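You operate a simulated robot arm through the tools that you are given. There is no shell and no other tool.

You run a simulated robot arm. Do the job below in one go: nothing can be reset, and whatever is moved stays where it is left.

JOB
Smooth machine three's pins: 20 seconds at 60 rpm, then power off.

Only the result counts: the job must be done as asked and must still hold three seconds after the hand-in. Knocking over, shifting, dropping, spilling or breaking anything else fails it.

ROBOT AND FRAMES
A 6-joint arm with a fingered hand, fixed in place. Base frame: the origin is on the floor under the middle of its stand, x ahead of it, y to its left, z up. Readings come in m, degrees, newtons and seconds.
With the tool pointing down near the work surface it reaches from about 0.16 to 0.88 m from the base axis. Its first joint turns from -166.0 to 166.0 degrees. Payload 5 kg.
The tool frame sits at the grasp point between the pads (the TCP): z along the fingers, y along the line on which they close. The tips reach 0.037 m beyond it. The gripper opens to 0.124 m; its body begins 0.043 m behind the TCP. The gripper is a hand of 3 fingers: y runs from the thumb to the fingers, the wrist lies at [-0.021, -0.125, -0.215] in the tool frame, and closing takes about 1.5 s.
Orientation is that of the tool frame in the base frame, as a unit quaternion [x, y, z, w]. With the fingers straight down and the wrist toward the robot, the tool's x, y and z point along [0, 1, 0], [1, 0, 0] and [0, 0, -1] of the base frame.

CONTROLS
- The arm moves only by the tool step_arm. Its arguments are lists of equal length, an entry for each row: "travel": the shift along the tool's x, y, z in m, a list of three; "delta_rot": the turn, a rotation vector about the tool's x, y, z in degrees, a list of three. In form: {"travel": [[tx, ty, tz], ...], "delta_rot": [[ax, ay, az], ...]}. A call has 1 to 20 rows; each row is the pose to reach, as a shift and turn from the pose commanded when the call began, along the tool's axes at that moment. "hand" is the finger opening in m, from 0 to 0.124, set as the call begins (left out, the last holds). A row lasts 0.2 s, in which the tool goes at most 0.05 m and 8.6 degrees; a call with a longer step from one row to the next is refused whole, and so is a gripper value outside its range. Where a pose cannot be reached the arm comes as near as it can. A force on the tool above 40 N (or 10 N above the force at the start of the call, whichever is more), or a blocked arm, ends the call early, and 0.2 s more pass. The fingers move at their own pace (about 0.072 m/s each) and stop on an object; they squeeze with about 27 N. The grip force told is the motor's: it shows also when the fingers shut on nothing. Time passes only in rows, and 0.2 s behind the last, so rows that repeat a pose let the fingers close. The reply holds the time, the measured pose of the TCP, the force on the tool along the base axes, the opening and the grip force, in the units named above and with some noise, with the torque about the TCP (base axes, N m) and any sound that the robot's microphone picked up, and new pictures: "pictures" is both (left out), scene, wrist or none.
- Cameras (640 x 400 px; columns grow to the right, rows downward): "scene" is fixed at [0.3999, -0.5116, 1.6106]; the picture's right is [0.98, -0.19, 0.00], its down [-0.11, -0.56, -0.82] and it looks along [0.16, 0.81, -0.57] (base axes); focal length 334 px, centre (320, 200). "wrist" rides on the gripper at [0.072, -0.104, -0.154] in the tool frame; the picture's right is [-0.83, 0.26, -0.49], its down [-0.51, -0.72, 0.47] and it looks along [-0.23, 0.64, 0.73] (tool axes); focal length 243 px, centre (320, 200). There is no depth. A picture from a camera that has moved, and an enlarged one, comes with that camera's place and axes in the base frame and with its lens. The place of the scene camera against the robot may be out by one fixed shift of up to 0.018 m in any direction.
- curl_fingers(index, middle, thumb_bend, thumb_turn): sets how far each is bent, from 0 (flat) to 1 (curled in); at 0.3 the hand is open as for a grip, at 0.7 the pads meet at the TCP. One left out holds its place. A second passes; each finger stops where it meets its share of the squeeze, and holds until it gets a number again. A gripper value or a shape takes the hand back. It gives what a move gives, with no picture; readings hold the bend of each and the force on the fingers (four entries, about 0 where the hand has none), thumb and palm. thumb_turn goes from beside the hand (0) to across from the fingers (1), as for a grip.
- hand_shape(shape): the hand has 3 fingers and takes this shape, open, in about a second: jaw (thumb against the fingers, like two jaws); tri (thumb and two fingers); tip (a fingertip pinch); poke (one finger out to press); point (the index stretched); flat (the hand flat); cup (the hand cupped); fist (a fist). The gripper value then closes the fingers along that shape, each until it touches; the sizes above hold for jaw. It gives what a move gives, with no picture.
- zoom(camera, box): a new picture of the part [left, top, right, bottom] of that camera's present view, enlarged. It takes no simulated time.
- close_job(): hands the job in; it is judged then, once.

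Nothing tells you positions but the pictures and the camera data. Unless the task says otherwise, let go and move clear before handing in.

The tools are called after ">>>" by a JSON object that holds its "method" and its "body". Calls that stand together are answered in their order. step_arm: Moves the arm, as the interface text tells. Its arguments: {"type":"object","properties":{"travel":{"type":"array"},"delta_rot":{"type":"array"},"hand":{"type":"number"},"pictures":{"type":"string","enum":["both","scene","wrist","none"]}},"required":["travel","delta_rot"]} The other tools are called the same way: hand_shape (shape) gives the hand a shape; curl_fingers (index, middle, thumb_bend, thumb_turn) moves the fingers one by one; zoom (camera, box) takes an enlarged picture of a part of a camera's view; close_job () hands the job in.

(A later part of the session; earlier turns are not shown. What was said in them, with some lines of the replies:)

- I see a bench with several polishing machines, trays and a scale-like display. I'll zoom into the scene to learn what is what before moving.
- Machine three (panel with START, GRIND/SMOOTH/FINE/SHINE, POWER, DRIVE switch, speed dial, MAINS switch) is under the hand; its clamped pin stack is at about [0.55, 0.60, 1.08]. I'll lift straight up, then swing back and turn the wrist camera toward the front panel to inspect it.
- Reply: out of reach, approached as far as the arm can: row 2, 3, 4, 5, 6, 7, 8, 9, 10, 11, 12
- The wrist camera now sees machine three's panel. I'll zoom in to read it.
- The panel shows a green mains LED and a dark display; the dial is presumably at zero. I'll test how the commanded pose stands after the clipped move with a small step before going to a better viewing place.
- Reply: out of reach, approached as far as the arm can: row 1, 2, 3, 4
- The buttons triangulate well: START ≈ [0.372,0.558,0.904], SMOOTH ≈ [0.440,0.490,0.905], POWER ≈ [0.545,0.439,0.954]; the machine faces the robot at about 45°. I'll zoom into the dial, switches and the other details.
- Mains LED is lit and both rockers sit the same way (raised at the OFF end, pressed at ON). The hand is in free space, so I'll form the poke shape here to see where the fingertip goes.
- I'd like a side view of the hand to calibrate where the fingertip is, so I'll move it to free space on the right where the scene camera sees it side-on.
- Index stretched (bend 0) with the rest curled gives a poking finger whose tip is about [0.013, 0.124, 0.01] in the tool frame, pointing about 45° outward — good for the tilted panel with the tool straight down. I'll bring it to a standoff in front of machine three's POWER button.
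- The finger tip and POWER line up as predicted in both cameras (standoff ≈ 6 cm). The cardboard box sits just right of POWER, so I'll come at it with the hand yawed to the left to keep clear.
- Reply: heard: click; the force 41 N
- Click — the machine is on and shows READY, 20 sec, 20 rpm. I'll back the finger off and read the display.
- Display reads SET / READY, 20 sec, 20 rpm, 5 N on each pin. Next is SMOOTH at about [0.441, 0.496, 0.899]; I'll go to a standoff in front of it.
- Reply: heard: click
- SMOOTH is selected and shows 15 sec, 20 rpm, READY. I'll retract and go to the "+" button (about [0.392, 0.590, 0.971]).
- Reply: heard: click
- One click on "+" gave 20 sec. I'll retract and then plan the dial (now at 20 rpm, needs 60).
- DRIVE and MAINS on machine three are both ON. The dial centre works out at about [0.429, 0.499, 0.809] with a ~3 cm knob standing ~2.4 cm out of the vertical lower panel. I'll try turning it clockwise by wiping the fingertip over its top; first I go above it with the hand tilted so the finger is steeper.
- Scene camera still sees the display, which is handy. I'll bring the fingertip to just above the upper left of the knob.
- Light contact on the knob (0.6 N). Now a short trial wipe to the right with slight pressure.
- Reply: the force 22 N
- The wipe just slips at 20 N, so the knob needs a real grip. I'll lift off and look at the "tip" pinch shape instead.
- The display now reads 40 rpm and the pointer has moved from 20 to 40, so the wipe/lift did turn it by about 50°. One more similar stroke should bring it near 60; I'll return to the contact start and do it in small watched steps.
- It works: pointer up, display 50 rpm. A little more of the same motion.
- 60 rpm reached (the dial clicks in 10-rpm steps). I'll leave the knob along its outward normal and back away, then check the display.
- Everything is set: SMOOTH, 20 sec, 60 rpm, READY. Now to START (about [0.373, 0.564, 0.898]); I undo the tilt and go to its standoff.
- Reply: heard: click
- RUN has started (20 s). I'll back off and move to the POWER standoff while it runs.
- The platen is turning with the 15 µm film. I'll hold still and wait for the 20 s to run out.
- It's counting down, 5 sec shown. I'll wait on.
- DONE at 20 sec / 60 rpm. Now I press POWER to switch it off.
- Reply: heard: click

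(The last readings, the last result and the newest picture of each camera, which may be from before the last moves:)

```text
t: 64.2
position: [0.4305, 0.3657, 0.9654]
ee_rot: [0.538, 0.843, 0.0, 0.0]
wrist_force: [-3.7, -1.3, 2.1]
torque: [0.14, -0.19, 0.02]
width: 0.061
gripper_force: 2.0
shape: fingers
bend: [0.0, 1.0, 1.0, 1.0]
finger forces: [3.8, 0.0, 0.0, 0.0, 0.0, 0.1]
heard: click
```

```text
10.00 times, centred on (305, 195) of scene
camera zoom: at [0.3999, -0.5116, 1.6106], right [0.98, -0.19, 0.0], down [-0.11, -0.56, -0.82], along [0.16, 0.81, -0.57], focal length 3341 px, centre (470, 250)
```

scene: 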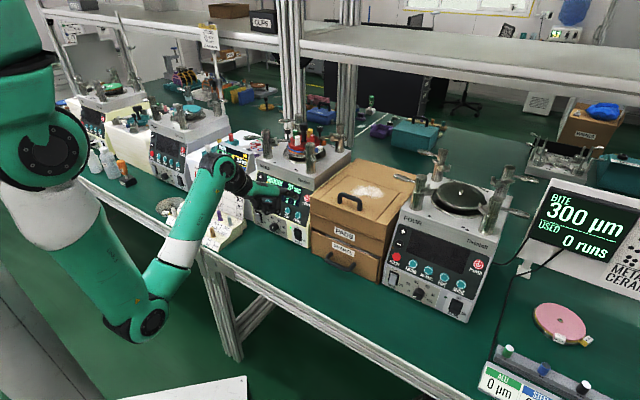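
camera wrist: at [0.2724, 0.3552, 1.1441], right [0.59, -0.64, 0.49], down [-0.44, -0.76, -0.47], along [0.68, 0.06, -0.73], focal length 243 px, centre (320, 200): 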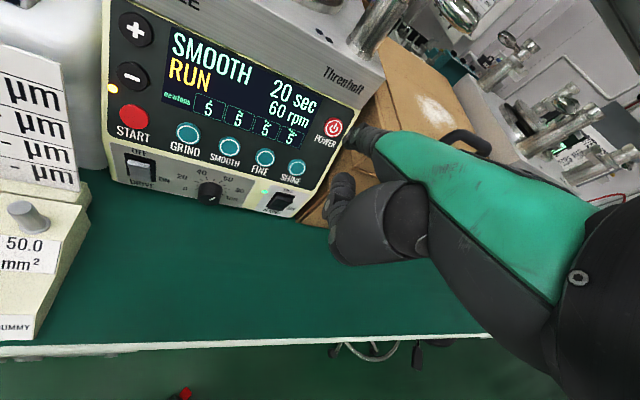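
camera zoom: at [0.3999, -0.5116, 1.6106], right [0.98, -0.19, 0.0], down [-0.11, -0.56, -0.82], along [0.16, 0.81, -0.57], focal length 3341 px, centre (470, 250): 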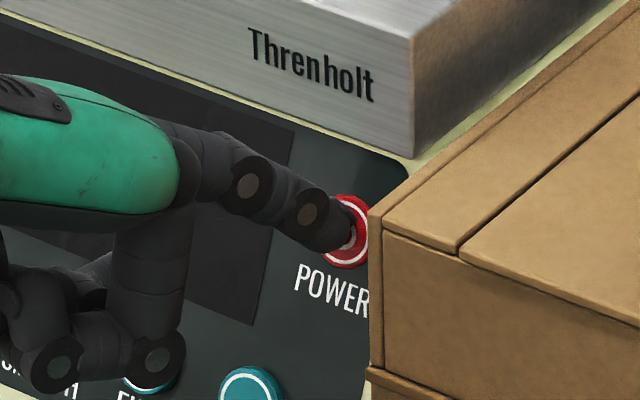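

Click, and the display is dark — power is off. I'll withdraw the finger and back well clear, then check that everything else is as it was.

>>> {"method": "step_arm", "body": {"travel": [[-0.0032, -0.0083, -0.0045], [-0.0096, -0.025, -0.0135], [-0.0191, -0.0499, -0.027], [-0.022, -0.09, -0.04], [-0.022, -0.12, -0.045]], "delta_rot": [[0, 0, 0], [0, 0, 0], [0, 0, 0], [0, 0, 0], [0, 0, 0]]}}

>>> {"method": "zoom", "body": {"camera": "scene", "box": [230, 110, 350, 250]}}

>>> {"method": "zoom", "body": {"camera": "wrist", "box": [160, 0, 440, 220]}}

```text
t: 65.4
position: [0.3313, 0.2953, 1.0093]
ee_rot: [0.538, 0.843, 0.0, 0.0]
wrist_force: [0.2, -0.4, -0.4]
torque: [0.0, 0.01, -0.03]
width: 0.0613
gripper_force: 0.1
shape: fingers
bend: [0.0, 1.0, 1.0, 1.0]
finger forces: [0.1, 0.0, 0.0, 0.0, 0.0, 0.0]
camera wrist: at [0.2081, 0.3174, 1.1621], right [0.59, -0.64, 0.49], down [-0.44, -0.76, -0.47], along [0.68, 0.06, -0.73], focal length 243 px, centre (320, 200)
```

scene: 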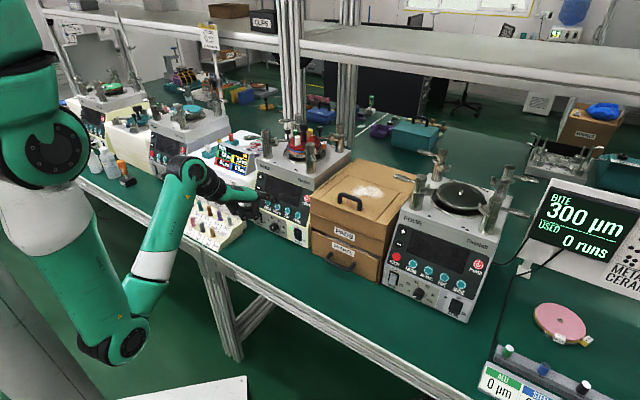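
wrist: 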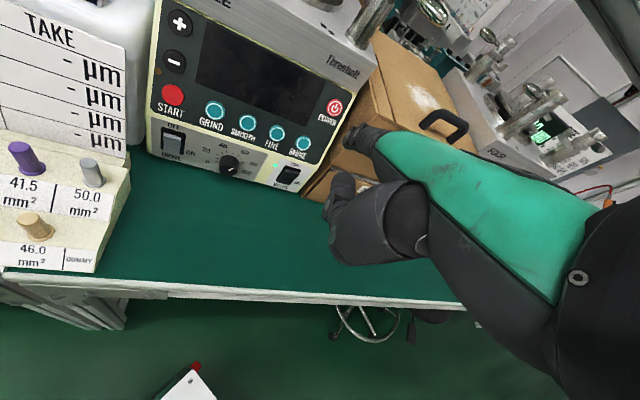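

```text
2.86 times, centred on (290, 180) of scene
camera zoom: at [0.3999, -0.5116, 1.6106], right [0.98, -0.19, 0.0], down [-0.11, -0.56, -0.82], along [0.16, 0.81, -0.57], focal length 954 px, centre (406, 257)
```

zoom: 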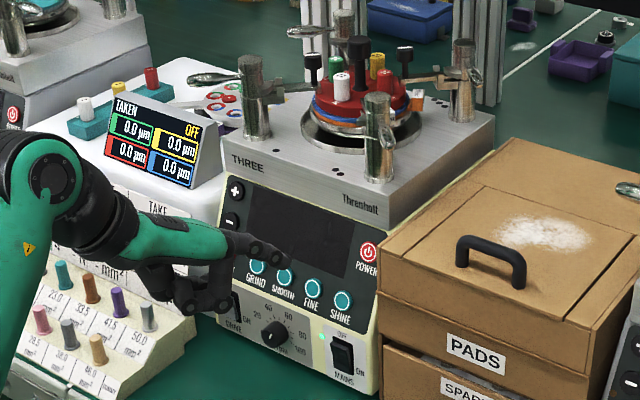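

```text
1.82 times, centred on (300, 110) of wrist
camera zoom: at [0.2081, 0.3174, 1.1621], right [0.59, -0.64, 0.49], down [-0.44, -0.76, -0.47], along [0.68, 0.06, -0.73], focal length 441 px, centre (356, 364)
```

zoom: 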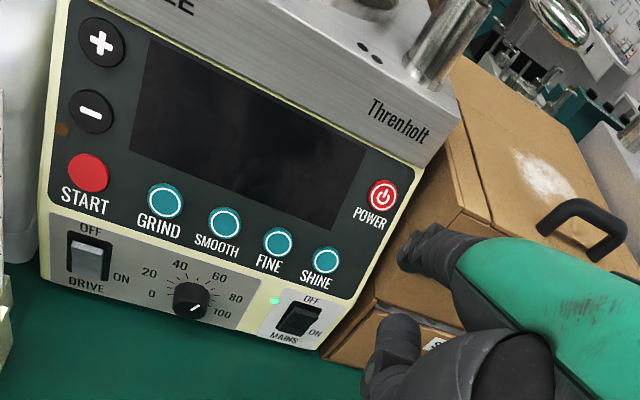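

Machine three ran SMOOTH to DONE at 20 sec and 60 rpm, its display is now dark, the pins and clamps stand as before, and the hand is clear. I'm handing in.

>>> {"method": "close_job", "body": {}}

```text
The job is handed in.
```

Machine three ran its pins on SMOOTH for 20 seconds at 60 rpm. The display showed DONE, and I then switched the machine off with the POWER button. The job is handed in.

- **Settings:** SMOOTH came up as 15 sec and 20 rpm. One press of "+" made it 20 sec, and I turned the dial to 60 rpm. The display showed 5 newtons on each pin, which I left alone.
- **Film fitted:** The platen ran with the 15 µm film already on the machine. I did not check whether that is the right film for smoothing.
- **Power state:** I took "power off" to mean the POWER button only. The display is dark, but the MAINS switch is still on with its green light lit, as it was at the start. DRIVE is also still on.
- **Surroundings:** In the last pictures the pins, clamps and neighbouring items looked undisturbed, and the hand was clear of the machine.
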